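You operate a simulated robot arm through the tools that you are given. There is no shell and no other tool. Be economical: measure what you need, move in short steps, check, and stop when the job is done.

Carry out the task below with a simulated robot arm. There is one attempt and no reset: what you move stays moved.

## Task
Replace the split grey hose on machine 2 with the blue one and get its air back on.
Fine: shut the red air lever, then bleed the line to 0 before you free the orange hose latch; old hose in the grey tray; orange hose latch and white bleed lever shut before the red lever opens.

It is judged by the outcome, as a careful person would: the job done as asked, and still so three seconds after it is handed in. It fails if anything else is knocked over, pushed out of place, dropped, spilled or broken.

## Robot
A 7-joint arm with a three-finger gripper on a trunk, on a base that drives. Base frame: it is fixed to the floor where the robot stands at the start and does not move with it; the origin is under the middle of the robot, x ahead of it, y to its left, z up. Readings come in cm, degrees, newtons and seconds.
With the tool pointing down near the work surface it reaches from about 50 to 94 cm from the robot's upright axis, wherever it stands. Its first joint turns from -166.0 to 166.0 degrees. Places, roughly: first blue coupling [60, 150, 80]; first drip knob [60, 110, 70]; first green coupling [60, 160, 80]; first grey basket [50, 175, 75]; first grey hose [50, 125, 75]; first grey lid latch [30, 170, 90]; first orange hose latch [40, 140, 70]; first pressure knob [70, 120, 110]; first red lever [70, 140, 120]; first red lid latch [40, 180, 90]; first white lever [70, 130, 100]; green main lever [-100, 130, 110]; hose saddles of the second air rack [90, 0, 70]; orange basket [125, -75, 75]; orange lever [120, 280, 70]; second air rack [90, 10, 70]. Payload 2.69 kg.
The tool frame sits at the grasp point between the pads (the TCP): z along the fingers, y along the line on which they close. The tips reach 2.9 cm beyond it. The gripper opens to 12 cm. The gripper's body begins 7.8 cm behind the TCP.
Orientation is told as [roll, pitch, yaw] about the base's x, y, z axes, in that order, counted from this pose: with the fingers straight down and closing along the base's y, the tool's x points along the base's -x, its y along +y and its z along -z.

## Interface
- The arm moves only by the tool nudge_tool. Its argument "commands" is a list of rows, each an object of numbers (a shift or turn left out is 0, a gripper value left out holds the last): "claw": the opening, from 0 (shut) to 1 (fully open); "dx", "dy", "dz": the shift along the tool's x, y, z in cm; "rx", "ry", "rz": the turn, a rotation vector about the tool's x, y, z in degrees. In form: [{"claw": .., "dx": .., "dy": .., "dz": .., "rx": .., "ry": .., "rz": ..}, ...]. A call has 1 to 8 rows; each row shifts and turns the commanded pose from where the row before left it, along the tool's axes as they then stand. Each row takes 0.2 s and may step no farther than 5 cm and 8.6 degrees from the row before; otherwise, or with a gripper value out of range, the whole call is refused. Where a pose cannot be reached the arm comes as near as it can. A force on the tool above 90 N (or 10 N above the force at the start of the call, whichever is more), or a blocked arm, ends the call early, and 0.2 s more pass. Each finger halts on what it meets, pressing with about 21 N; the grip force reading is that of the motor and also rises with nothing between the fingers. The clock runs only during rows and for 0.2 s after the last one: add rows that do not move to give the fingers time. It gives the time, the measured TCP pose, the force on the tool (base axes), the opening and the grip force at its end, in the units of the frame above (readings bear some noise), with the torque about the TCP (base axes, N m) and any sound that the robot's microphone picked up.
- Cameras (640 x 400 px; columns grow to the right, rows downward): "scene" is now at [24.18, 2.96, 133.87]; the picture's right is [0.31, -0.95, 0.00], its down [-0.44, -0.14, -0.89] and it looks along [0.84, 0.28, -0.46] (base axes); focal length 277 px, centre (320, 200). "wrist" rides on the gripper at [6.3, 0, -10.4] in the tool frame; the picture's right is [0.00, 1.00, 0.00], its down [-0.83, 0.00, -0.56] and it looks along [-0.56, 0.00, 0.83] (tool axes); focal length 275 px, centre (320, 200). There is no depth. A picture from a camera that has moved, and an enlarged one, comes with that camera's place and axes in the base frame and with its lens.
- get_image(camera): a new picture of that camera. The clock stands still meanwhile.
- move_column(by): slides the trunk up (or, below 0, down) by that many cm; the arm and the scene camera ride with it, the base frame stays. It gives what a move gives, with no picture.
- steer(legs): drives the robot by 1 to 6 legs, each [ahead, left, turn to the left] in cm, cm and degrees, along the robot's own axes; the way and the turn of a leg run together, so that a leg with both is an arc; at most 150 cm and 180 degrees a leg. The arm and the cameras ride along, it lands a little off, and it stops where it bumps. It gives what a move gives.
- pan_tilt(pan, tilt): turns the head with the scene camera to pan (to the left, within 86 degrees either way) and tilt (down, from -29 to 69), counted from straight ahead of the robot. It gives what a move gives.
- enlarge(camera, box): a new picture of the part [left, top, right, bottom] of that camera's present view, enlarged. The clock stands still meanwhile.
- close_job(): hands the job in; it is judged then, once.

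Go step by step. Nothing tells you exact positions but the pictures and the camera data: compare them with the known pose of the tool, close in by small moves and look again before you grip or let go. The budget is 120 turns and 98 pictures, counting those below and the enlarged ones. Unless the task says otherwise, let go and move clear before handing in, and close with one line.

The tools are called after "Call:" as name(argument=value, ...) on one line, values as JSON. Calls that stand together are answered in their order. nudge_tool: Moves the arm, as the interface text tells. Its arguments: {"type":"object","properties":{"commands":{"type":"array","items":{"type":"object","properties":{"claw":{"type":"number"},"dx":{"type":"number"},"dy":{"type":"number"},"dz":{"type":"number"},"rx":{"type":"number"},"ry":{"type":"number"},"rz":{"type":"number"}}}}},"required":["commands"]} The other tools are called the same way: move_column (by) slides the trunk up or down; steer (legs) drives the base; pan_tilt (pan, tilt) turns the head that bears the scene camera; get_image (camera) takes a picture; enlarge (camera, box) takes an enlarged picture of a part of a camera's view; close_job () hands the job in.

At the start:

```text
time: 0.0
ee_pos: [55.23, -11.48, 100.02]
tcp_rot: [0.0, 0.0, 0.1]
contact_force: [0.6, 0.3, -0.1]
wrist_torque: [0.02, 0.01, 0.02]
finger_gap: 12.01
grip_force: 0.0
trunk travel left (down, up): [-57.5, 3.8]
robot x, y, heading: [-0.04, 0.16, 0.1]
head pan, tilt: [18.1, 27.5]
```

scene: 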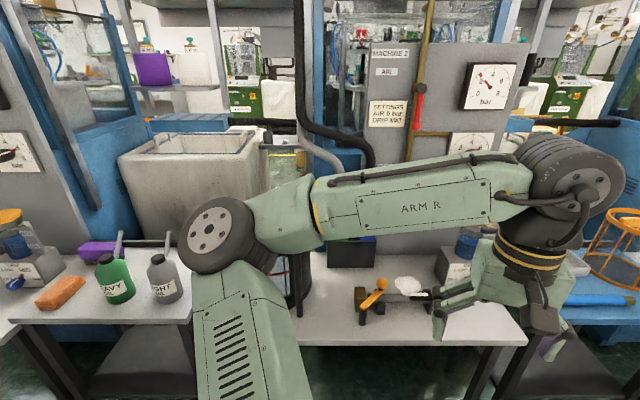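
wrist: 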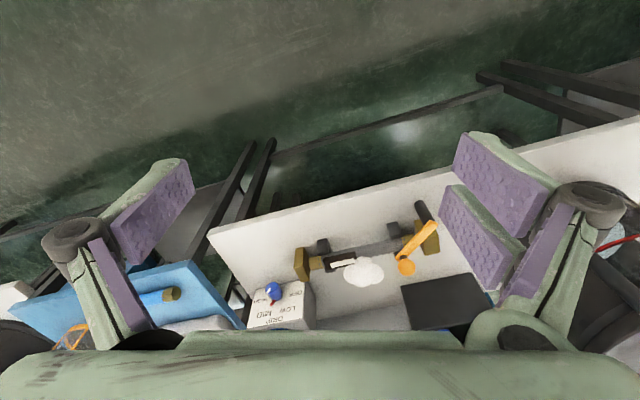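

Machine 2 stands straight ahead with its panel (red lever, gauges) and the hose on saddles on the bench; the arm hides part of it. I'll turn the head and look at more of the scene.

Call:
pan_tilt(pan=-15, tilt=30)

Call:
get_image(camera="scene")

Call:
enlarge(camera="wrist", box=[200, 180, 520, 380])

```text
time: 1.0
ee_pos: [55.15, -11.42, 99.95]
tcp_rot: [0.0, 0.0, 0.0]
contact_force: [1.1, -0.5, -1.0]
wrist_torque: [-0.02, 0.0, 0.0]
finger_gap: 12.02
grip_force: 0.0
trunk travel left (down, up): [-57.5, 3.8]
robot x, y, heading: [-0.21, -0.08, -0.2]
head pan, tilt: [-15.0, 30.0]
```

```text
95 pictures are left
camera scene: at [24.23, -2.2, 133.47], right [-0.26, -0.97, 0.0], down [-0.48, 0.13, -0.87], along [0.84, -0.22, -0.5], focal length 277 px, centre (320, 200)
```

scene: 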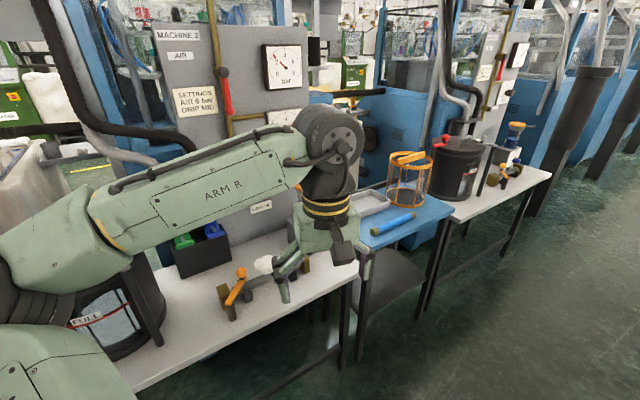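

```text
2.00 times, centred on (360, 280) of wrist
camera zoom: at [48.85, -11.4, 110.33], right [0.0, 1.0, 0.0], down [0.83, 0.0, 0.56], along [0.56, 0.0, -0.83], focal length 551 px, centre (240, 40)
```

zoom: 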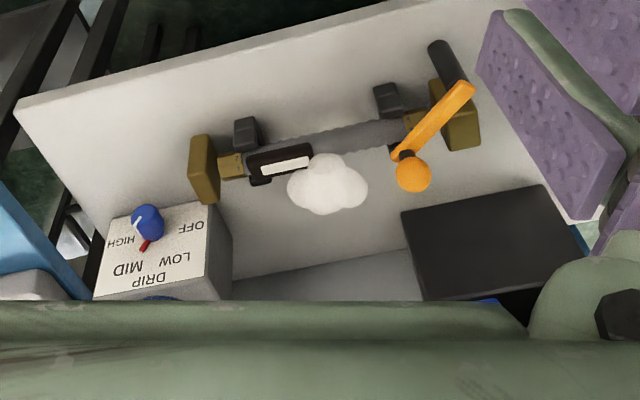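

The hose sits between two brass ends, leaking at the white puff. The blue hose and a grey tray seem to be on the blue bench to the right. I'll zoom in on both and on the panel.

Call:
enlarge(camera="scene", box=[330, 120, 490, 260])

Call:
enlarge(camera="scene", box=[140, 20, 320, 130])

Call:
enlarge(camera="scene", box=[160, 190, 360, 320])

```text
2.86 times, centred on (410, 190) of scene
camera zoom: at [24.23, -2.2, 133.47], right [-0.26, -0.97, 0.0], down [-0.48, 0.13, -0.87], along [0.84, -0.22, -0.5], focal length 791 px, centre (63, 229)
```

zoom: 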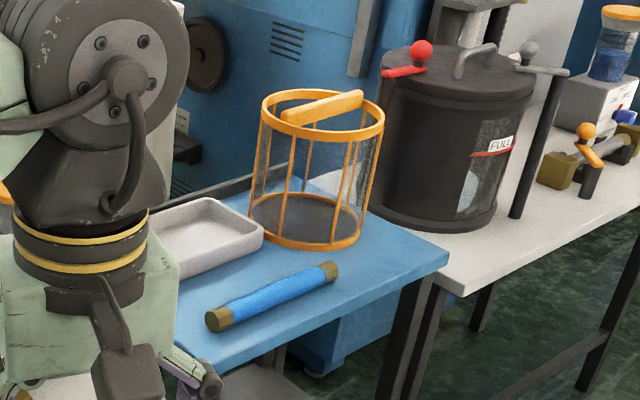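

```text
3.56 times, centred on (230, 75) of scene
camera zoom: at [24.23, -2.2, 133.47], right [-0.26, -0.97, 0.0], down [-0.48, 0.13, -0.87], along [0.84, -0.22, -0.5], focal length 984 px, centre (640, 644)
```

zoom: 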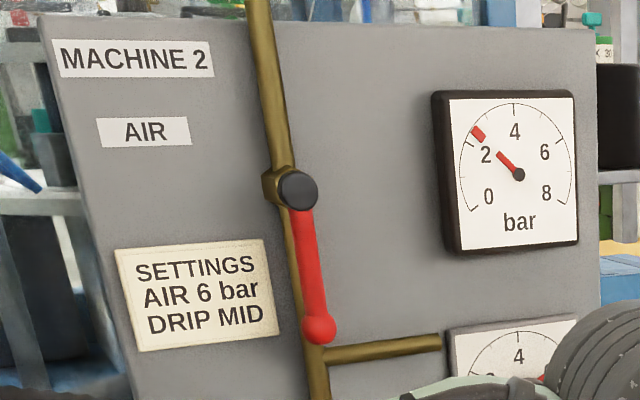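

```text
3.08 times, centred on (260, 255) of scene
camera zoom: at [24.23, -2.2, 133.47], right [-0.26, -0.97, 0.0], down [-0.48, 0.13, -0.87], along [0.84, -0.22, -0.5], focal length 852 px, centre (505, 31)
```

zoom: 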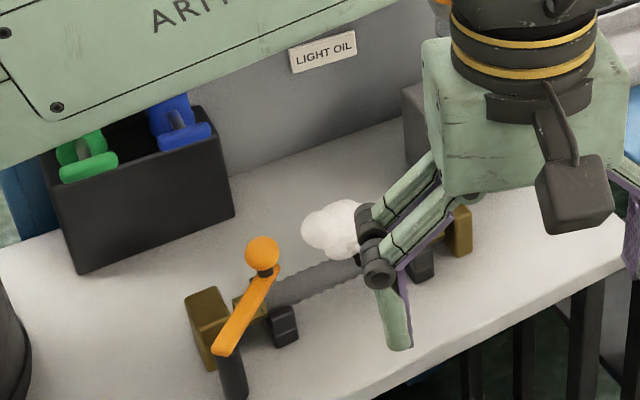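

The panel reads MACHINE 2, with settings AIR 6 bar and DRIP MID, and the red lever is in line with the pipe (open). I'll swing the arm to the right to clear the view.

Call:
nudge_tool(commands=[{"dy": -5}, {"dy": -5}, {"dy": -5}, {"dy": -5}, {"dy": -5}, {"dy": -5}, {"dy": -5}, {"dy": -5}])

Call:
pan_tilt(pan=0, tilt=30)

Call:
get_image(camera="scene")

Call:
get_image(camera="wrist")

```text
time: 2.8
ee_pos: [55.16, -51.73, 100.02]
tcp_rot: [0.0, 0.1, 0.1]
contact_force: [0.4, -1.0, 0.4]
wrist_torque: [0.04, -0.04, 0.0]
finger_gap: 12.01
grip_force: 0.1
trunk travel left (down, up): [-57.5, 3.8]
robot x, y, heading: [0.19, 0.16, -0.2]
head pan, tilt: [-15.0, 30.0]
```

```text
time: 3.5
ee_pos: [55.21, -51.69, 100.15]
tcp_rot: [-0.1, 0.0, 0.0]
contact_force: [-0.1, 0.3, 0.3]
wrist_torque: [0.0, 0.02, -0.01]
finger_gap: 12.02
grip_force: 0.0
trunk travel left (down, up): [-57.5, 3.8]
robot x, y, heading: [-0.04, 0.31, -0.0]
head pan, tilt: [0.0, 30.0]
```

```text
90 pictures are left
camera scene: at [24.53, 0.12, 133.46], right [0.0, -1.0, 0.0], down [-0.5, 0.0, -0.87], along [0.87, 0.0, -0.5], focal length 277 px, centre (320, 200)
```

scene: 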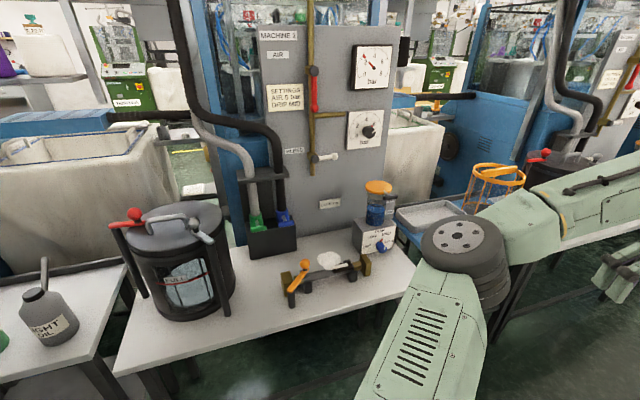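

```text
89 pictures are left
camera wrist: at [48.85, -51.65, 110.4], right [0.0, 1.0, 0.0], down [0.83, 0.0, 0.56], along [0.56, 0.0, -0.83], focal length 275 px, centre (320, 200)
```

wrist: 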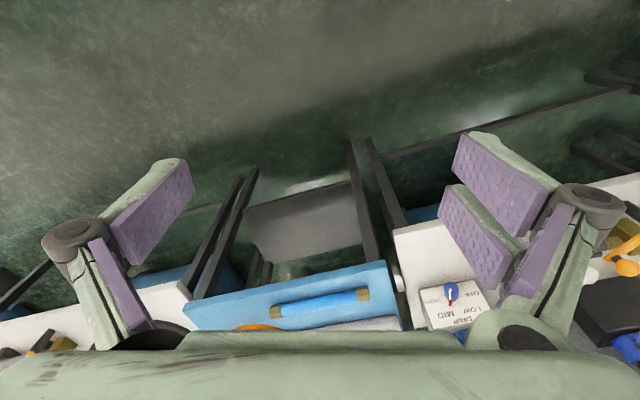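

Call:
enlarge(camera="scene", box=[250, 15, 410, 115])

Call:
enlarge(camera="scene", box=[250, 100, 410, 200])

Call:
enlarge(camera="scene", box=[240, 190, 420, 315])

```text
4.00 times, centred on (330, 65) of scene
camera zoom: at [24.53, 0.12, 133.46], right [0.0, -1.0, 0.0], down [-0.5, 0.0, -0.87], along [0.87, 0.0, -0.5], focal length 1108 px, centre (280, 740)
```

zoom: 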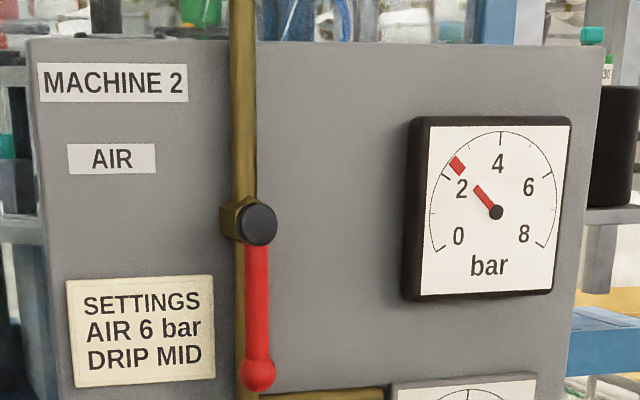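

```text
4.00 times, centred on (330, 150) of scene
camera zoom: at [24.53, 0.12, 133.46], right [0.0, -1.0, 0.0], down [-0.5, 0.0, -0.87], along [0.87, 0.0, -0.5], focal length 1108 px, centre (280, 400)
```

zoom: 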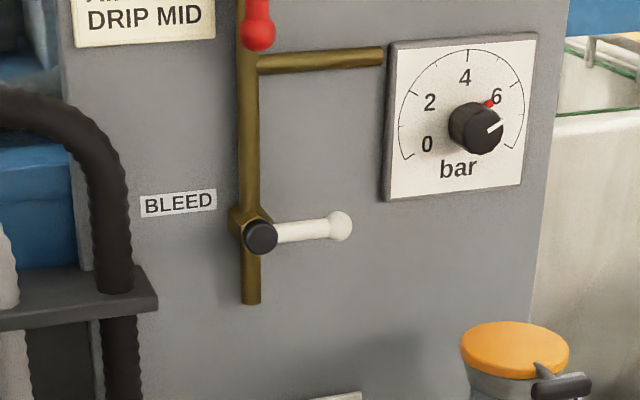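

```text
3.20 times, centred on (330, 252) of scene
camera zoom: at [24.53, 0.12, 133.46], right [0.0, -1.0, 0.0], down [-0.5, 0.0, -0.87], along [0.87, 0.0, -0.5], focal length 886 px, centre (288, 32)
```

zoom: 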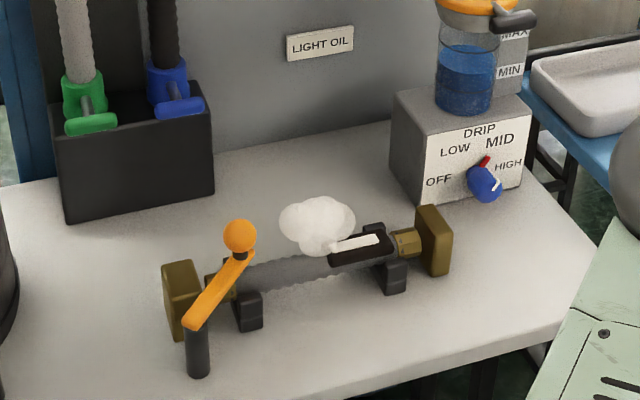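

The pressure knob's pointer is at about 6, and the white bleed lever is crosswise (shut). The rack is turned about 18° to the left, so I'll bring the arm back and raised, yaw it 18°, then tilt the tool level to face the panel.

Call:
nudge_tool(commands=[{"dy": 5, "dz": -2, "claw": 0}, {"dy": 5, "dz": -2}, {"dy": 5, "dz": -2}, {"dy": 5, "dz": -2}, {"dy": 5, "dz": -2}, {"dy": 5, "dz": -2}, {"rz": -8.5, "dx": -4}, {"rz": -8.5, "dx": -4}])

Call:
nudge_tool(commands=[{"ry": -8.5, "dx": -2}, {"ry": -8.5, "dx": -2}, {"ry": -8.5, "dx": -2}, {"ry": -8.5, "dx": -1}, {"ry": -8.5}, {"ry": -8.5}, {"ry": -8.5}, {"ry": -8.5}])

Call:
nudge_tool(commands=[{"ry": -8.5}, {"ry": -8.5}, {"ry": -5}])

Call:
get_image(camera="wrist")

Call:
get_image(camera="scene")

```text
refused: row 1 steps farther than a row can; nothing moved
```

```text
time: 5.3
ee_pos: [61.8, -51.53, 101.34]
tcp_rot: [0.0, -68.2, 0.0]
contact_force: [0.4, 0.1, 0.1]
wrist_torque: [0.0, 0.01, -0.01]
finger_gap: 12.01
grip_force: 0.0
trunk travel left (down, up): [-57.5, 3.8]
robot x, y, heading: [-0.45, -0.18, 0.2]
head pan, tilt: [0.0, 30.0]
```

```text
time: 6.2
ee_pos: [61.96, -51.45, 101.29]
tcp_rot: [-160.0, -90.0, 159.9]
contact_force: [-0.2, 0.1, 0.6]
wrist_torque: [-0.02, 0.0, 0.03]
finger_gap: 12.0
grip_force: 0.1
trunk travel left (down, up): [-57.5, 3.8]
robot x, y, heading: [-0.0, -0.21, -0.1]
head pan, tilt: [0.0, 30.0]
```

```text
85 pictures are left
camera wrist: at [51.47, -51.38, 94.87], right [0.0, 1.0, -0.01], down [-0.56, 0.0, 0.83], along [0.83, 0.0, 0.56], focal length 275 px, centre (320, 200)
```

wrist: 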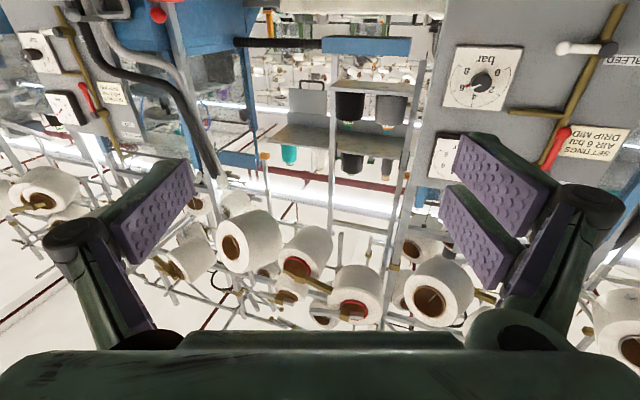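

```text
84 pictures are left
camera scene: at [24.53, 0.13, 133.47], right [0.0, -1.0, 0.0], down [-0.5, 0.0, -0.87], along [0.87, 0.0, -0.5], focal length 277 px, centre (320, 200)
```

scene: 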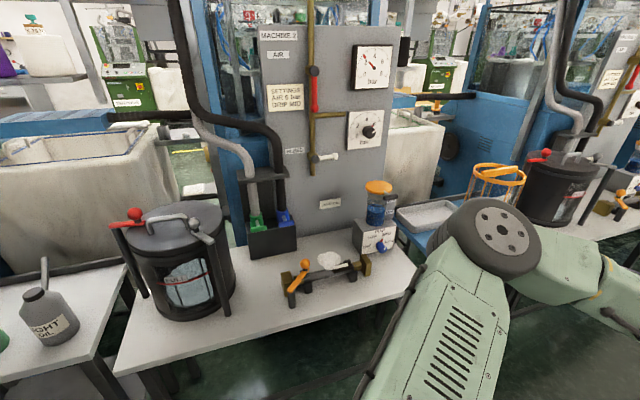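

Triangulated from both cameras: the white pivot is at about (109, 2, 100) with its ball 7 cm to the right, and the red ball is at about (109.6, 1.9, 116) with its pivot at z≈126. I'll move the levelled, closed gripper up in front of the panel with an 18° yaw.

Call:
nudge_tool(commands=[{"dy": 4.6, "dx": -1.9, "claw": 0}, {"dy": 4.6, "dx": -1.9}, {"dy": 4.6, "dx": -1.9}, {"dy": 4.6, "dx": -1.9}, {"dy": 4.6, "dx": -1.9}, {"dy": 4.6, "dx": -1.9}, {"dy": 4.6, "dx": -1.9}, {"dy": 4.6, "dx": -1.9}])

Call:
nudge_tool(commands=[{"dy": 4.6, "dx": -1}, {"dy": 4.6}, {"dy": 4.6}, {"rx": -6, "dy": 1}, {"rx": -6}, {"rx": -6}, {"dz": 4.8}, {"dz": 4.8}])

Call:
nudge_tool(commands=[{"dz": 4.8}, {"dz": 4.8}])

Call:
get_image(camera="wrist")

Call:
get_image(camera="scene")

```text
time: 8.0
ee_pos: [63.76, -20.44, 113.74]
tcp_rot: [-153.2, -90.0, 153.2]
contact_force: [0.3, -0.3, 0.3]
wrist_torque: [0.01, 0.0, -0.02]
finger_gap: 0.02
grip_force: 16.4
out of reach, approached as far as the arm can: row 3, 4, 5
trunk travel left (down, up): [-57.5, 3.8]
robot x, y, heading: [-0.28, 0.47, 0.0]
head pan, tilt: [0.0, 30.0]
```

```text
time: 9.8
ee_pos: [75.0, -3.87, 116.9]
tcp_rot: [59.0, -89.9, -41.0]
contact_force: [0.3, -0.7, -1.0]
wrist_torque: [0.02, -0.02, 0.03]
finger_gap: 0.0
grip_force: 21.3
out of reach, approached as far as the arm can: row 2, 3
trunk travel left (down, up): [-57.5, 3.8]
robot x, y, heading: [0.02, 0.1, -0.2]
head pan, tilt: [0.0, 30.0]
```

```text
time: 10.3
ee_pos: [84.05, -0.94, 116.93]
tcp_rot: [45.8, -89.8, -27.9]
contact_force: [0.5, 0.3, -0.4]
wrist_torque: [0.0, 0.01, 0.0]
finger_gap: 0.01
grip_force: 21.3
trunk travel left (down, up): [-57.5, 3.8]
robot x, y, heading: [0.07, -0.14, 0.1]
head pan, tilt: [0.0, 30.0]
```

```text
83 pictures are left
camera wrist: at [74.08, -4.13, 110.52], right [-0.31, 0.95, 0.0], down [-0.53, -0.17, 0.83], along [0.79, 0.26, 0.55], focal length 275 px, centre (320, 200)
```

wrist: 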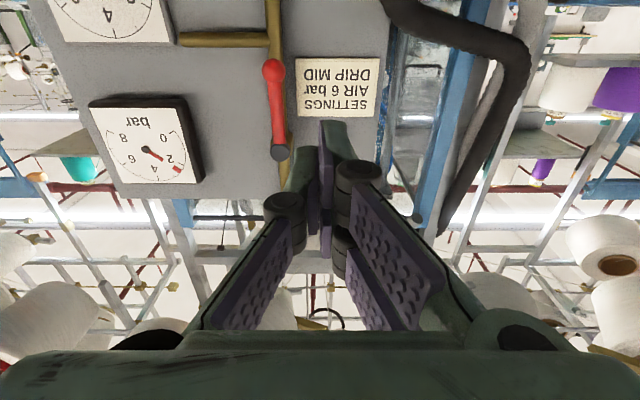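

```text
82 pictures are left
camera scene: at [24.59, 0.13, 133.45], right [0.0, -1.0, 0.0], down [-0.5, 0.0, -0.87], along [0.87, 0.0, -0.5], focal length 277 px, centre (320, 200)
```

scene: 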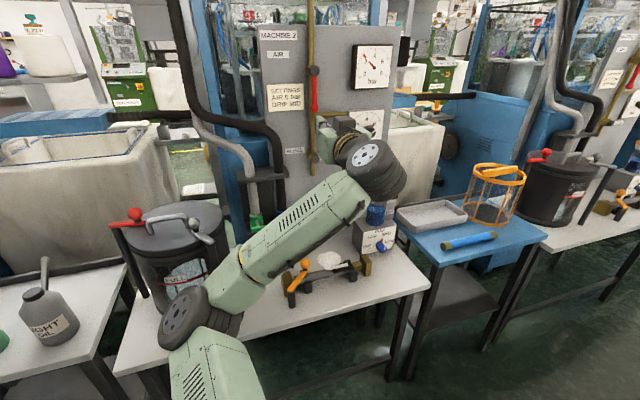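

Lever confirmed: pivot about 32.3 cm right in the rack frame, z≈125.9, ball z≈115.5. I'll advance the closed fingers into the plane of the lever, to its left.

Call:
nudge_tool(commands=[{"dz": 4.9}, {"dz": 4.9}, {"dz": 4.9}, {"dz": 4.5, "dy": -1}, {"dz": 3.3}, {}])

Call:
get_image(camera="wrist")

```text
time: 11.8
ee_pos: [106.21, 4.92, 116.85]
tcp_rot: [-130.5, -90.0, 148.5]
contact_force: [0.0, -0.3, 0.1]
wrist_torque: [0.03, 0.01, 0.0]
finger_gap: 0.0
grip_force: 20.6
trunk travel left (down, up): [-57.5, 3.8]
robot x, y, heading: [-0.1, 0.13, 0.1]
head pan, tilt: [0.0, 30.0]
```

```text
81 pictures are left
camera wrist: at [96.17, 1.73, 110.36], right [-0.31, 0.95, 0.0], down [-0.53, -0.17, 0.83], along [0.79, 0.26, 0.56], focal length 275 px, centre (320, 200)
```

wrist: 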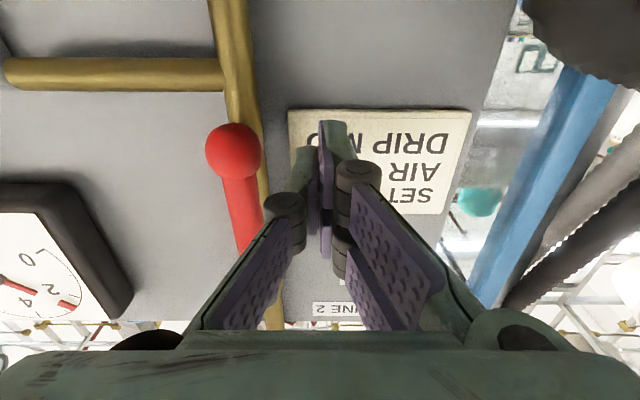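

The tips are in the lever's plane and 4 cm to its left. Now I push it right along its arc and watch the force.

Call:
nudge_tool(commands=[{"dy": -2.5, "dx": -0.55}, {"dy": -2.26, "dx": 0.15}, {"dy": -2.22, "dx": -0.45}, {"dy": -2.02, "dx": -1.0}, {}])

Call:
get_image(camera="wrist")

```text
time: 12.6
ee_pos: [107.46, 2.97, 117.9]
tcp_rot: [-23.8, -89.6, 45.1]
contact_force: [-3.6, 16.6, 9.2]
wrist_torque: [-0.04, -0.17, 0.23]
finger_gap: 0.0
grip_force: 21.1
trunk travel left (down, up): [-57.5, 3.8]
robot x, y, heading: [-0.19, -0.07, 0.8]
head pan, tilt: [0.0, 30.0]
stopped in row 3: the force on the tool passed its limit at 102 N (the readings are from after the stop); the commanded pose is now the measured one
```

```text
80 pictures are left
camera wrist: at [97.67, -0.77, 111.59], right [-0.36, 0.93, -0.01], down [-0.51, -0.19, 0.83], along [0.78, 0.31, 0.55], focal length 275 px, centre (320, 200)
```

wrist: 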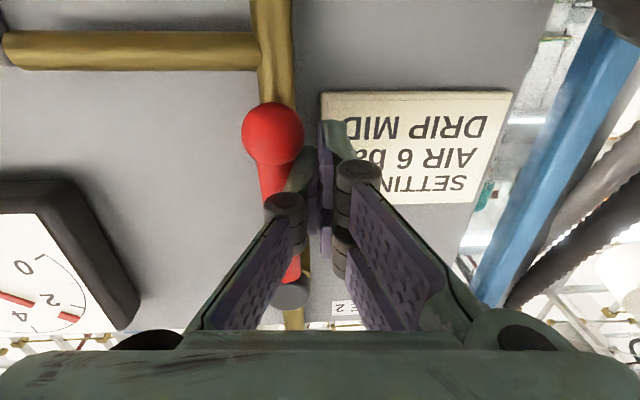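

The lever didn't give to the right at 100 N, so it is against its stop and must shut to the left. I'll back out, go round to its right side and push left.

Call:
nudge_tool(commands=[{"dy": 1.5}, {"dz": -4.5}, {"dz": -2.5, "dy": -2}, {"dy": -4}, {"dy": -3}, {"dz": 3.5}, {"dz": 3.3}, {}])

Call:
get_image(camera="wrist")

```text
time: 14.3
ee_pos: [110.33, -4.85, 117.34]
tcp_rot: [-3.8, -89.3, 24.4]
contact_force: [0.6, -0.1, 0.5]
wrist_torque: [0.0, -0.03, 0.0]
finger_gap: 0.0
grip_force: 21.0
trunk travel left (down, up): [-57.5, 3.8]
robot x, y, heading: [0.22, -0.21, 0.6]
head pan, tilt: [0.0, 30.0]
```

```text
79 pictures are left
camera wrist: at [100.55, -8.54, 111.07], right [-0.35, 0.94, -0.01], down [-0.51, -0.19, 0.84], along [0.78, 0.3, 0.55], focal length 275 px, centre (320, 200)
```

wrist: 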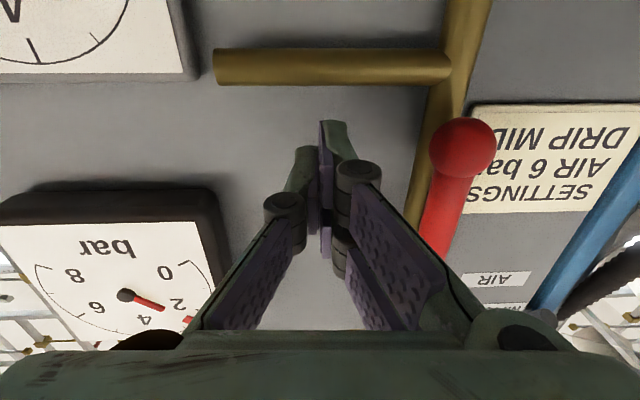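

I'm now to its right. Pushing left in smaller steps.

Call:
nudge_tool(commands=[{"dy": 3.5}, {"dy": 1.2}, {"dy": 1.1, "dx": 0.05}, {"dy": 1.15, "dx": 0.05}, {"dy": 1.1, "dx": -0.2}, {"dy": 1.1, "dx": -0.25}, {"dy": 1.0, "dx": -0.5}, {"dy": 1.0, "dx": -0.5}])

Call:
get_image(camera="wrist")

```text
time: 16.1
ee_pos: [106.39, 5.68, 118.78]
tcp_rot: [-3.3, -89.3, 24.2]
contact_force: [0.5, -0.5, 0.2]
wrist_torque: [0.01, 0.02, -0.04]
finger_gap: 0.0
grip_force: 21.4
trunk travel left (down, up): [-57.5, 3.8]
robot x, y, heading: [-0.35, 0.22, 0.6]
head pan, tilt: [0.0, 30.0]
```

```text
78 pictures are left
camera wrist: at [96.5, 2.04, 112.44], right [-0.35, 0.94, -0.01], down [-0.51, -0.19, 0.84], along [0.78, 0.3, 0.55], focal length 275 px, centre (320, 200)
```

wrist: 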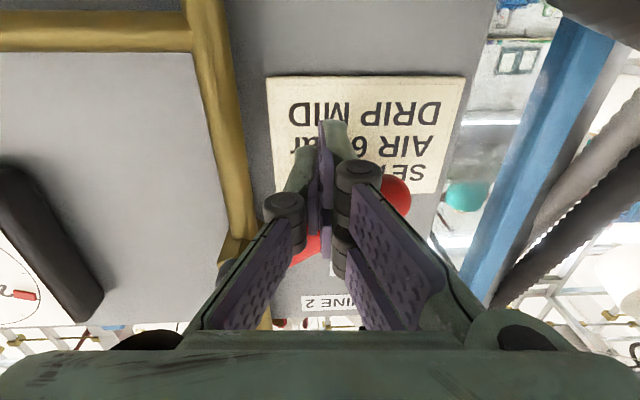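

It turns left; already about 45°. Continue to the horizontal.

Call:
nudge_tool(commands=[{"dy": 0.9, "dx": -0.7}, {"dy": 0.8, "dx": -0.8}, {"dy": 0.7, "dx": -0.9}, {"dy": 0.6, "dx": -0.95}, {"dy": 0.4, "dx": -1.05}, {"dy": 0.3, "dx": -1.1}, {"dx": -0.3}, {}])

Call:
get_image(camera="wrist")

Call:
get_image(camera="scene")

```text
time: 17.9
ee_pos: [105.71, 8.61, 123.15]
tcp_rot: [9.5, -87.9, 11.1]
contact_force: [-15.8, -20.6, -44.8]
wrist_torque: [0.01, 0.07, -0.11]
finger_gap: 0.01
grip_force: 20.7
trunk travel left (down, up): [-57.5, 3.8]
robot x, y, heading: [-0.13, 0.23, -0.0]
head pan, tilt: [0.0, 30.0]
```

```text
77 pictures are left
camera wrist: at [95.75, 4.99, 117.06], right [-0.35, 0.94, 0.0], down [-0.49, -0.19, 0.85], along [0.8, 0.3, 0.53], focal length 275 px, centre (320, 200)
```

wrist: 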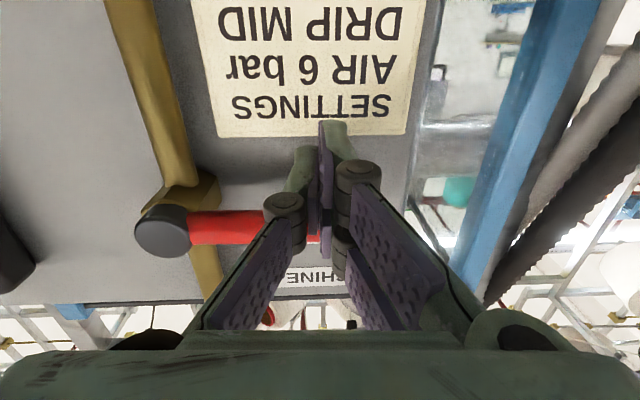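

```text
76 pictures are left
camera scene: at [24.79, 0.18, 133.34], right [0.01, -1.0, 0.0], down [-0.5, 0.0, -0.86], along [0.86, 0.01, -0.5], focal length 277 px, centre (320, 200)
```

scene: 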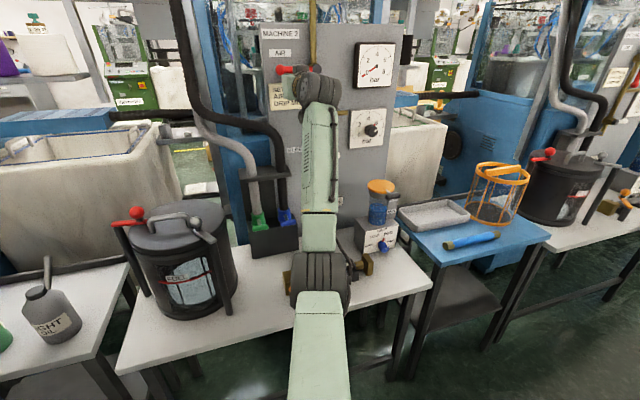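

The red lever is now fully across, with the reaction force at its stop. I'll back off, check the gauge, and come in above the white bleed lever.

Call:
nudge_tool(commands=[{"dx": 1.5}, {"dz": -4.5}, {"dz": -4.5, "rx": 2.5}, {"ry": -2, "dy": -4}, {"dy": -4.5, "dx": 1}, {"dx": 4, "dy": -2}, {"dx": 4, "dy": -2}, {"dx": 3}])

Call:
get_image(camera="wrist")

Call:
enlarge(camera="scene", box=[250, 20, 410, 120])

```text
time: 19.8
ee_pos: [100.81, -6.03, 111.19]
tcp_rot: [-176.2, -88.6, -165.6]
contact_force: [-0.3, 0.4, -0.2]
wrist_torque: [-0.01, 0.01, 0.01]
finger_gap: 0.01
grip_force: 21.2
trunk travel left (down, up): [-57.5, 3.8]
robot x, y, heading: [-0.03, -0.1, 0.7]
head pan, tilt: [0.0, 30.0]
```

```text
75 pictures are left
camera wrist: at [90.98, -9.21, 104.53], right [-0.31, 0.95, -0.01], down [-0.55, -0.17, 0.82], along [0.78, 0.26, 0.57], focal length 275 px, centre (320, 200)
```

wrist: 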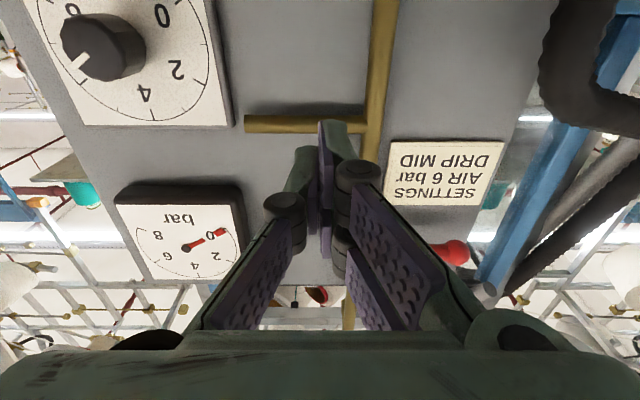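

```text
4.00 times, centred on (330, 70) of scene
camera zoom: at [24.44, 0.39, 133.46], right [0.01, -1.0, 0.0], down [-0.5, 0.0, -0.87], along [0.87, 0.01, -0.5], focal length 1108 px, centre (280, 720)
```

zoom: 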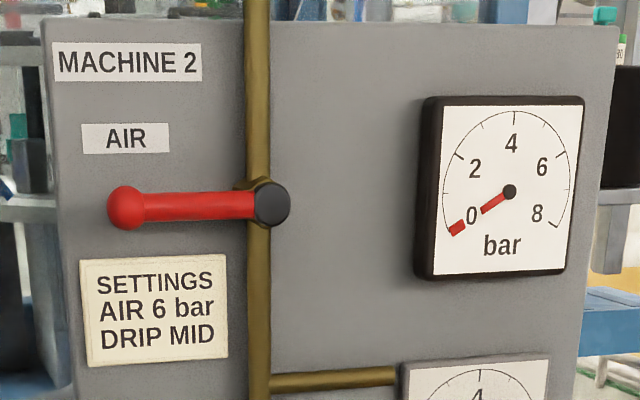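

The gauge is at 0 now, but I'll still open the bleed lever. I'm lowering the fingers to just above it.

Call:
nudge_tool(commands=[{"dx": 4, "dy": -0.5}, {"dx": 3}, {"dz": 4}, {"dz": 4.3}, {}])

Call:
get_image(camera="wrist")

Call:
get_image(camera="scene")

```text
time: 20.9
ee_pos: [108.65, -3.84, 104.2]
tcp_rot: [-176.9, -88.6, -164.9]
contact_force: [-0.1, -0.2, -0.1]
wrist_torque: [0.02, -0.01, 0.04]
finger_gap: 0.02
grip_force: 20.3
trunk travel left (down, up): [-57.5, 3.8]
robot x, y, heading: [-0.45, 0.23, 0.5]
head pan, tilt: [0.0, 30.0]
```

```text
73 pictures are left
camera wrist: at [98.96, -6.96, 97.59], right [-0.31, 0.95, -0.01], down [-0.55, -0.17, 0.82], along [0.78, 0.26, 0.57], focal length 275 px, centre (320, 200)
```

wrist: 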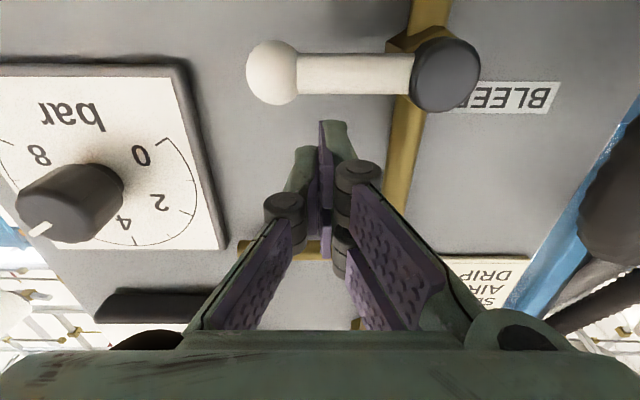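

```text
72 pictures are left
camera scene: at [24.42, 0.39, 133.47], right [0.01, -1.0, 0.0], down [-0.5, 0.0, -0.87], along [0.87, 0.01, -0.5], focal length 277 px, centre (320, 200)
```

scene: 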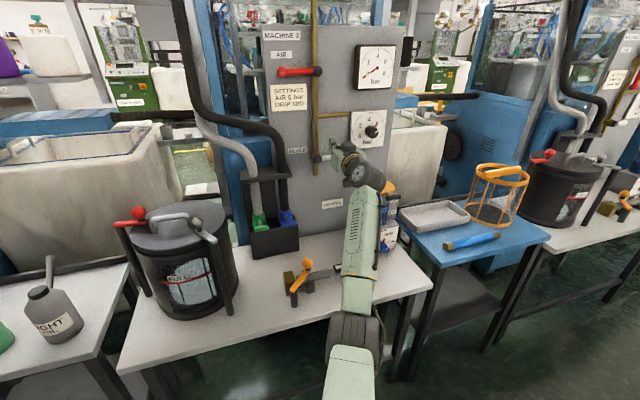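

The white lever is right below the fingertips. I'll push it down along its arc.

Call:
nudge_tool(commands=[{"dy": -0.7, "dx": 2.4}, {"dy": -0.2, "dx": 0.8}, {"dx": 0.8}, {"dy": 0.1, "dx": 0.8}, {"dy": 0.1, "dx": 0.8}, {"dy": 0.2, "dx": 0.7}, {"dy": 0.3, "dx": 0.7}])

Call:
get_image(camera="wrist")

```text
time: 22.6
ee_pos: [109.15, -4.09, 97.23]
tcp_rot: [-178.1, -88.8, -163.6]
contact_force: [0.4, -0.6, -0.7]
wrist_torque: [0.01, 0.04, -0.01]
finger_gap: 0.0
grip_force: 20.9
trunk travel left (down, up): [-57.5, 3.8]
robot x, y, heading: [-0.19, -0.09, 0.7]
head pan, tilt: [0.0, 30.0]
```

```text
71 pictures are left
camera wrist: at [99.35, -7.19, 90.68], right [-0.31, 0.95, -0.01], down [-0.55, -0.17, 0.82], along [0.78, 0.26, 0.57], focal length 275 px, centre (320, 200)
```

wrist: 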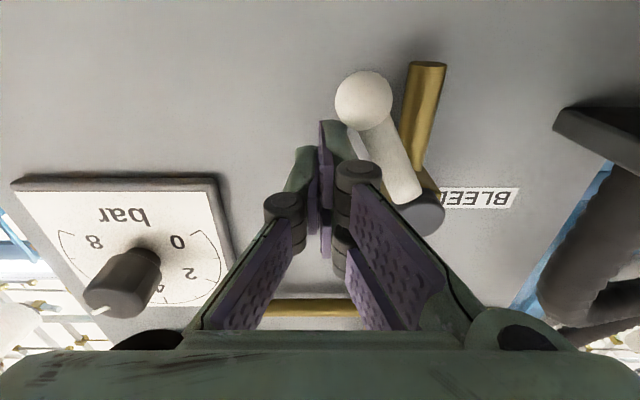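

It turns; past 60°. Continue to in-line with the pipe.

Call:
nudge_tool(commands=[{"dy": 0.4, "dx": 0.7}, {"dy": 0.5, "dx": 0.6}, {"dy": 0.6, "dx": 0.6}, {"dy": 0.7, "dx": 0.4}, {"dy": 0.8, "dx": 0.3}, {"dy": 0.7, "dx": 0.2}, {"dy": 0.3}, {}])

Call:
get_image(camera="wrist")

Call:
get_image(camera="scene")

```text
time: 24.4
ee_pos: [108.11, -1.08, 94.62]
tcp_rot: [176.2, -88.3, -158.7]
contact_force: [20.1, -28.8, 7.3]
wrist_torque: [-0.28, -0.36, -0.81]
finger_gap: 0.0
grip_force: 20.7
trunk travel left (down, up): [-57.5, 3.8]
robot x, y, heading: [-0.11, -0.3, 0.3]
head pan, tilt: [0.0, 30.0]
```

```text
70 pictures are left
camera wrist: at [98.25, -4.14, 87.93], right [-0.3, 0.95, 0.0], down [-0.55, -0.17, 0.82], along [0.78, 0.25, 0.58], focal length 275 px, centre (320, 200)
```

wrist: 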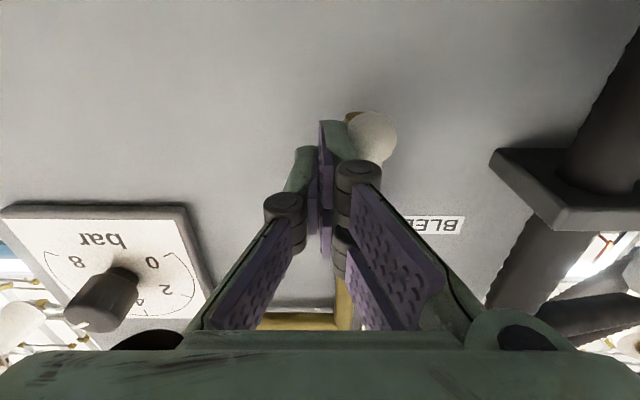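

```text
69 pictures are left
camera scene: at [24.49, 0.11, 133.46], right [0.01, -1.0, 0.0], down [-0.5, 0.0, -0.87], along [0.87, 0.01, -0.5], focal length 277 px, centre (320, 200)
```

scene: 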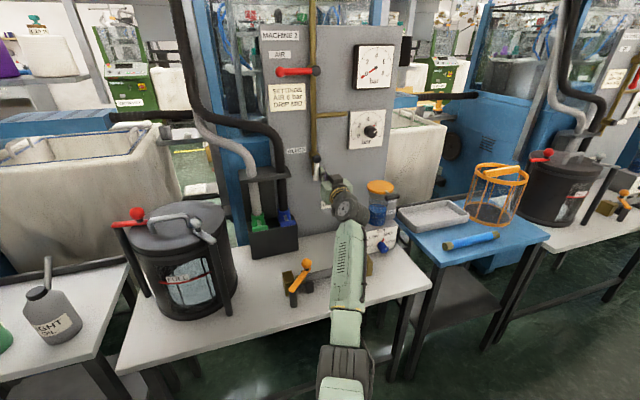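

The bleed lever is down in line with the pipe at its stop. I'll back out, tilt the tool down again, then look at the gauge and the latch.

Call:
nudge_tool(commands=[{"dy": -1.2}, {"dz": -4.8}, {"dz": -4.8}, {"dx": -4.5}, {"dx": -4.5}, {"dx": -4.5, "dz": -1}, {"dx": -4.5}, {"dz": -4.5}])

Call:
nudge_tool(commands=[{"ry": 8.5}, {"ry": 8.5}, {"ry": 8.5, "dx": 3}, {"ry": 8.5, "dx": 3}, {"ry": 8.5, "dx": 3}, {"ry": 8.5, "dx": 3}, {"ry": 8.5, "dx": 3}, {"ry": 8.5, "dx": 2}])

Call:
nudge_tool(commands=[{"ry": 8.5, "dx": 2}, {"ry": 8.5, "dx": 1}, {"ry": 3.5}])

Call:
get_image(camera="scene")

Call:
get_image(camera="wrist")

```text
time: 26.1
ee_pos: [93.29, -5.84, 111.95]
tcp_rot: [-178.8, -88.7, -163.1]
contact_force: [-0.9, -0.4, 0.2]
wrist_torque: [-0.02, 0.05, 0.0]
finger_gap: 0.0
grip_force: 21.3
trunk travel left (down, up): [-57.5, 3.8]
robot x, y, heading: [-0.05, 0.11, 0.4]
head pan, tilt: [0.0, 30.0]
```

```text
time: 27.9
ee_pos: [84.21, -9.1, 98.74]
tcp_rot: [-0.1, -23.0, 18.2]
contact_force: [-0.7, -0.3, -0.3]
wrist_torque: [0.01, -0.01, 0.03]
finger_gap: 0.0
grip_force: 20.5
trunk travel left (down, up): [-57.5, 3.8]
robot x, y, heading: [-0.22, 0.36, 0.2]
head pan, tilt: [0.0, 30.0]
```

```text
time: 28.8
ee_pos: [81.64, -9.94, 97.86]
tcp_rot: [-0.1, -2.5, 18.1]
contact_force: [-0.2, 1.0, 0.0]
wrist_torque: [0.0, -0.02, -0.04]
finger_gap: 0.02
grip_force: 21.1
trunk travel left (down, up): [-57.5, 3.8]
robot x, y, heading: [-0.12, -0.0, 0.4]
head pan, tilt: [0.0, 30.0]
```

```text
68 pictures are left
camera scene: at [24.42, 0.4, 133.46], right [0.01, -1.0, 0.0], down [-0.5, 0.0, -0.87], along [0.87, 0.01, -0.5], focal length 277 px, centre (320, 200)
```

scene: 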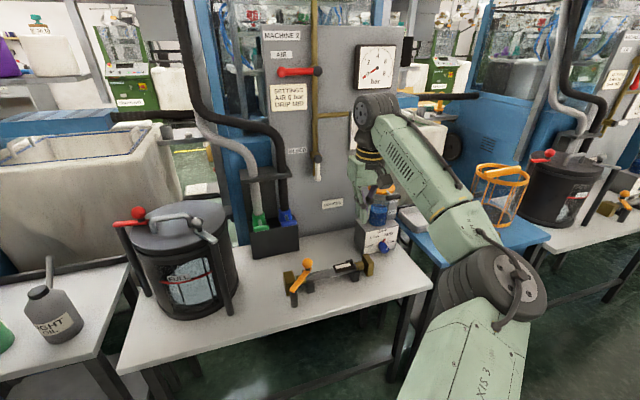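

```text
67 pictures are left
camera wrist: at [75.26, -12.09, 107.75], right [-0.32, 0.95, 0.0], down [0.76, 0.25, 0.59], along [0.56, 0.19, -0.8], focal length 275 px, centre (320, 200)
```

wrist: 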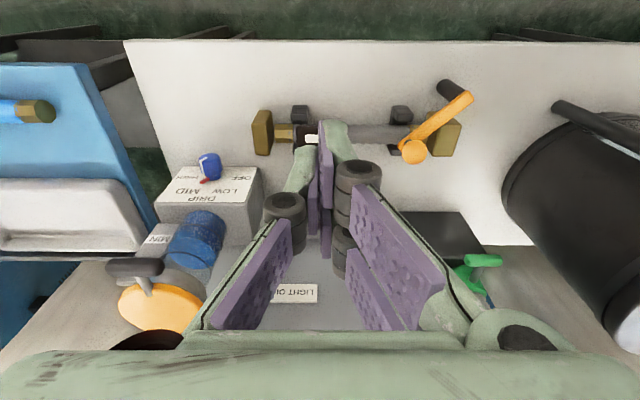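

Call:
enlarge(camera="scene", box=[345, 40, 405, 90])

Call:
enlarge(camera="scene", box=[270, 230, 400, 310])

Call:
enlarge(camera="wrist", box=[140, 60, 500, 240])

```text
8.00 times, centred on (375, 65) of scene
camera zoom: at [24.42, 0.4, 133.46], right [0.01, -1.0, 0.0], down [-0.5, 0.0, -0.87], along [0.87, 0.01, -0.5], focal length 2215 px, centre (-120, 1280)
```

zoom: 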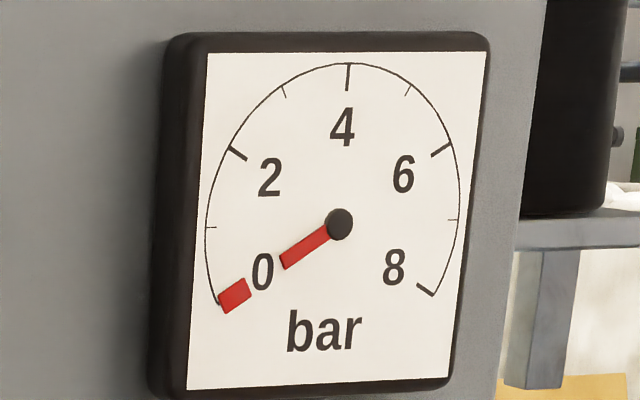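

```text
4.92 times, centred on (335, 270) of scene
camera zoom: at [24.42, 0.4, 133.46], right [0.01, -1.0, 0.0], down [-0.5, 0.0, -0.87], along [0.87, 0.01, -0.5], focal length 1363 px, centre (246, -145)
```

zoom: 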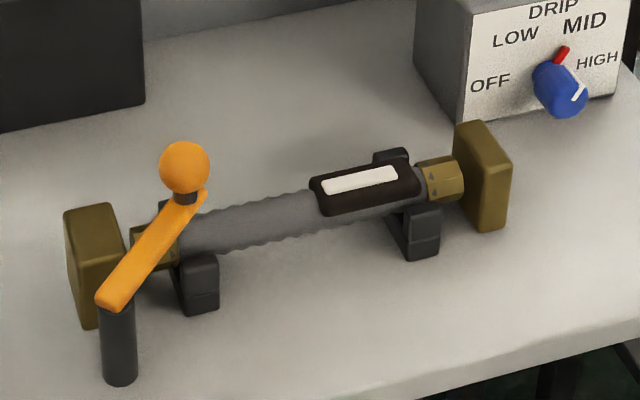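

```text
1.78 times, centred on (320, 150) of wrist
camera zoom: at [75.26, -12.09, 107.75], right [-0.32, 0.95, 0.0], down [0.76, 0.25, 0.59], along [0.56, 0.19, -0.8], focal length 489 px, centre (320, 289)
```

zoom: 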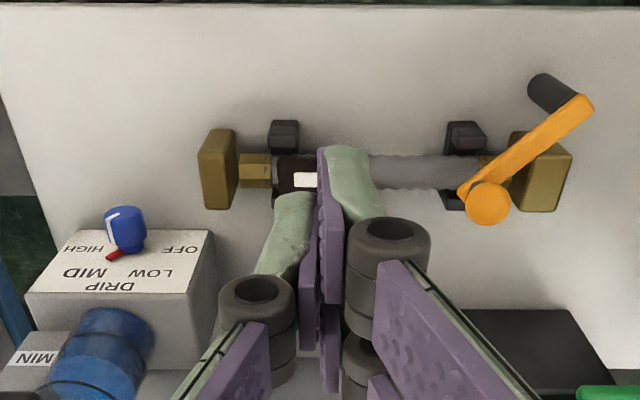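

The gauge reads 0, the leak puff is gone, and the drip pointer lies at its red MID mark. The latch is a bar on a post at about (78.4, 7.9) with its ball at about (86.2, 4.4, 76.4). I'll turn the gripper to close across the bar and stop above the ball.

Call:
nudge_tool(commands=[{"ry": 2.5, "claw": 0.42}, {"rz": 8.4}, {"rz": 8.4}, {"rz": 8.4}, {"rz": 8.4}, {"rz": 8.4}])

Call:
nudge_tool(commands=[{"dy": 4, "dz": 2, "dx": 0.4}, {"dy": 4, "dz": 2, "dx": 0.4}, {"dy": 4, "dz": 2, "dx": 0.4}, {"dy": 2.9, "dz": 3, "dx": 0.4}, {"dz": 3.5}, {}])

Call:
get_image(camera="wrist")

Call:
enlarge(camera="scene", box=[240, 190, 420, 315])

```text
time: 30.1
ee_pos: [81.82, -10.05, 97.85]
tcp_rot: [0.1, -0.2, -23.9]
contact_force: [0.2, 0.5, 0.4]
wrist_torque: [-0.02, 0.02, 0.0]
finger_gap: 5.04
grip_force: 0.0
trunk travel left (down, up): [-57.5, 3.8]
robot x, y, heading: [0.12, 0.03, 0.4]
head pan, tilt: [0.0, 30.0]
```

```text
time: 31.6
ee_pos: [86.44, 4.14, 85.53]
tcp_rot: [0.1, -0.3, -23.8]
contact_force: [0.4, -0.6, 0.8]
wrist_torque: [0.0, 0.0, -0.01]
finger_gap: 5.02
grip_force: 0.1
trunk travel left (down, up): [-57.5, 3.8]
robot x, y, heading: [-0.06, -0.01, 0.4]
head pan, tilt: [0.0, 30.0]
```

```text
63 pictures are left
camera wrist: at [80.51, 6.69, 95.78], right [0.4, 0.92, 0.0], down [0.76, -0.33, 0.56], along [0.51, -0.22, -0.83], focal length 275 px, centre (320, 200)
```

wrist: 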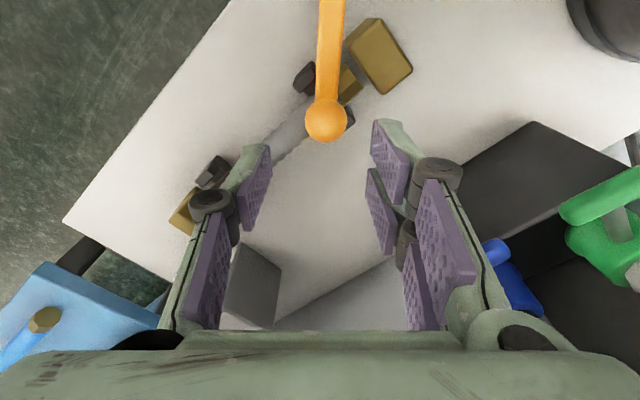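

```text
3.20 times, centred on (330, 252) of scene
camera zoom: at [24.42, 0.39, 133.47], right [0.01, -1.0, 0.0], down [-0.5, 0.0, -0.87], along [0.87, 0.01, -0.5], focal length 886 px, centre (288, 32)
```

zoom: 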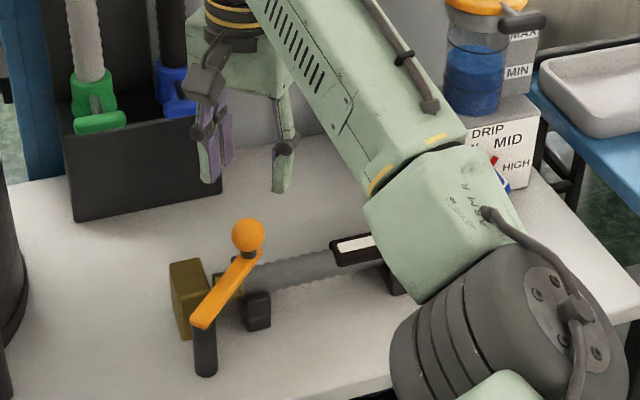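

The ball lies where expected, between the open fingers. Lowering and closing on it.

Call:
nudge_tool(commands=[{"dz": 3, "dy": 0.3}, {"dz": 3}, {"dz": 1.4}, {"claw": 0}, {}, {}, {}])

Call:
get_image(camera="wrist")

Call:
get_image(camera="scene")

```text
time: 33.1
ee_pos: [86.36, 4.47, 78.02]
tcp_rot: [0.1, -0.3, -23.8]
contact_force: [2.3, 1.8, -1.8]
wrist_torque: [-0.06, -0.28, -0.05]
finger_gap: 3.1
grip_force: 44.5
trunk travel left (down, up): [-57.5, 3.8]
robot x, y, heading: [-0.27, -0.21, 0.7]
head pan, tilt: [0.0, 30.0]
```

```text
61 pictures are left
camera wrist: at [80.56, 7.03, 88.27], right [0.4, 0.92, 0.0], down [0.76, -0.33, 0.56], along [0.51, -0.22, -0.83], focal length 275 px, centre (320, 200)
```

wrist: 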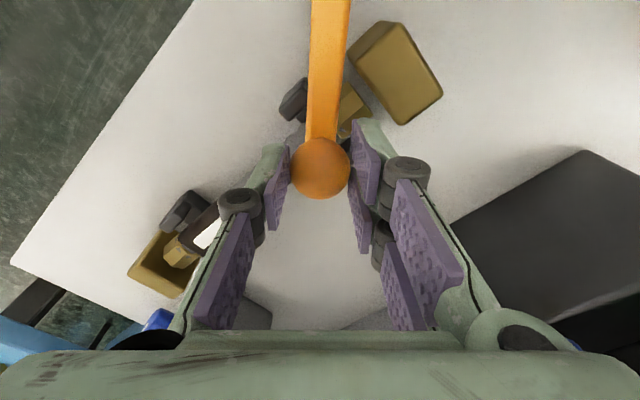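

```text
60 pictures are left
camera scene: at [24.44, 0.41, 133.46], right [0.01, -1.0, 0.0], down [-0.5, 0.0, -0.87], along [0.87, 0.01, -0.5], focal length 277 px, centre (320, 200)
```

scene: 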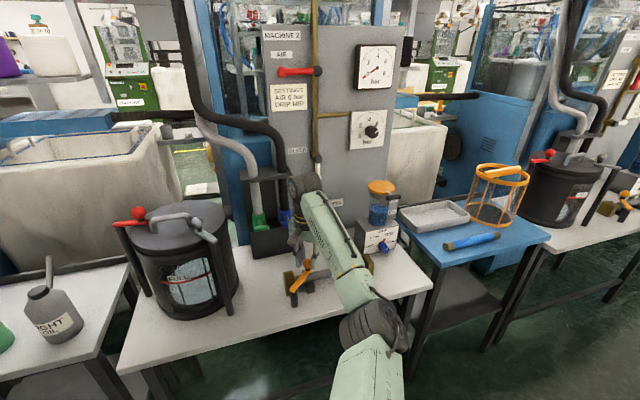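

The ball is gripped. I'll try turning it toward the front-right by a small step, and read the force.

Call:
nudge_tool(commands=[{"dy": -0.6, "rz": 4}, {"dy": -0.6, "rz": 4, "dx": 0.05}, {}])

```text
time: 34.0
ee_pos: [85.88, 3.6, 78.07]
tcp_rot: [0.1, -0.1, -31.9]
contact_force: [-9.8, 4.5, 1.0]
wrist_torque: [-0.03, 0.17, 0.12]
finger_gap: 3.1
grip_force: 44.7
trunk travel left (down, up): [-57.5, 3.8]
robot x, y, heading: [-0.19, 0.14, 0.3]
head pan, tilt: [0.0, 30.0]
```

It gives with little force. Continuing along the arc.

Call:
nudge_tool(commands=[{"dy": -0.6, "rz": 4, "dx": 0.1}, {"dy": -0.6, "rz": 4, "dx": 0.06}, {"dy": -0.6, "rz": 4, "dx": 0.06}, {"dy": -0.6, "rz": 4, "dx": 0.06}, {"dy": -0.6, "rz": 4, "dx": 0.06}, {"dy": -0.6, "rz": 4, "dx": 0.06}])

Call:
get_image(camera="wrist")

```text
time: 35.4
ee_pos: [83.24, 1.15, 77.93]
tcp_rot: [0.3, -0.2, -55.9]
contact_force: [-0.3, 10.1, 10.9]
wrist_torque: [0.33, -0.27, -0.31]
finger_gap: 3.06
grip_force: 44.9
trunk travel left (down, up): [-57.5, 3.8]
robot x, y, heading: [0.04, 0.11, 0.6]
head pan, tilt: [0.0, 30.0]
```

```text
59 pictures are left
camera wrist: at [79.59, 6.46, 88.25], right [0.82, 0.57, 0.01], down [0.47, -0.69, 0.56], along [0.32, -0.46, -0.83], focal length 275 px, centre (320, 200)
```

wrist: 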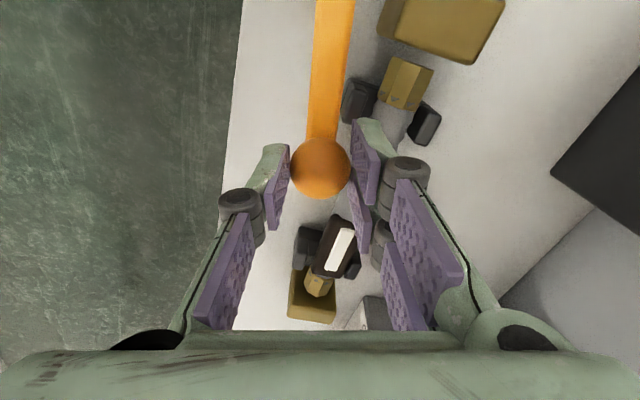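

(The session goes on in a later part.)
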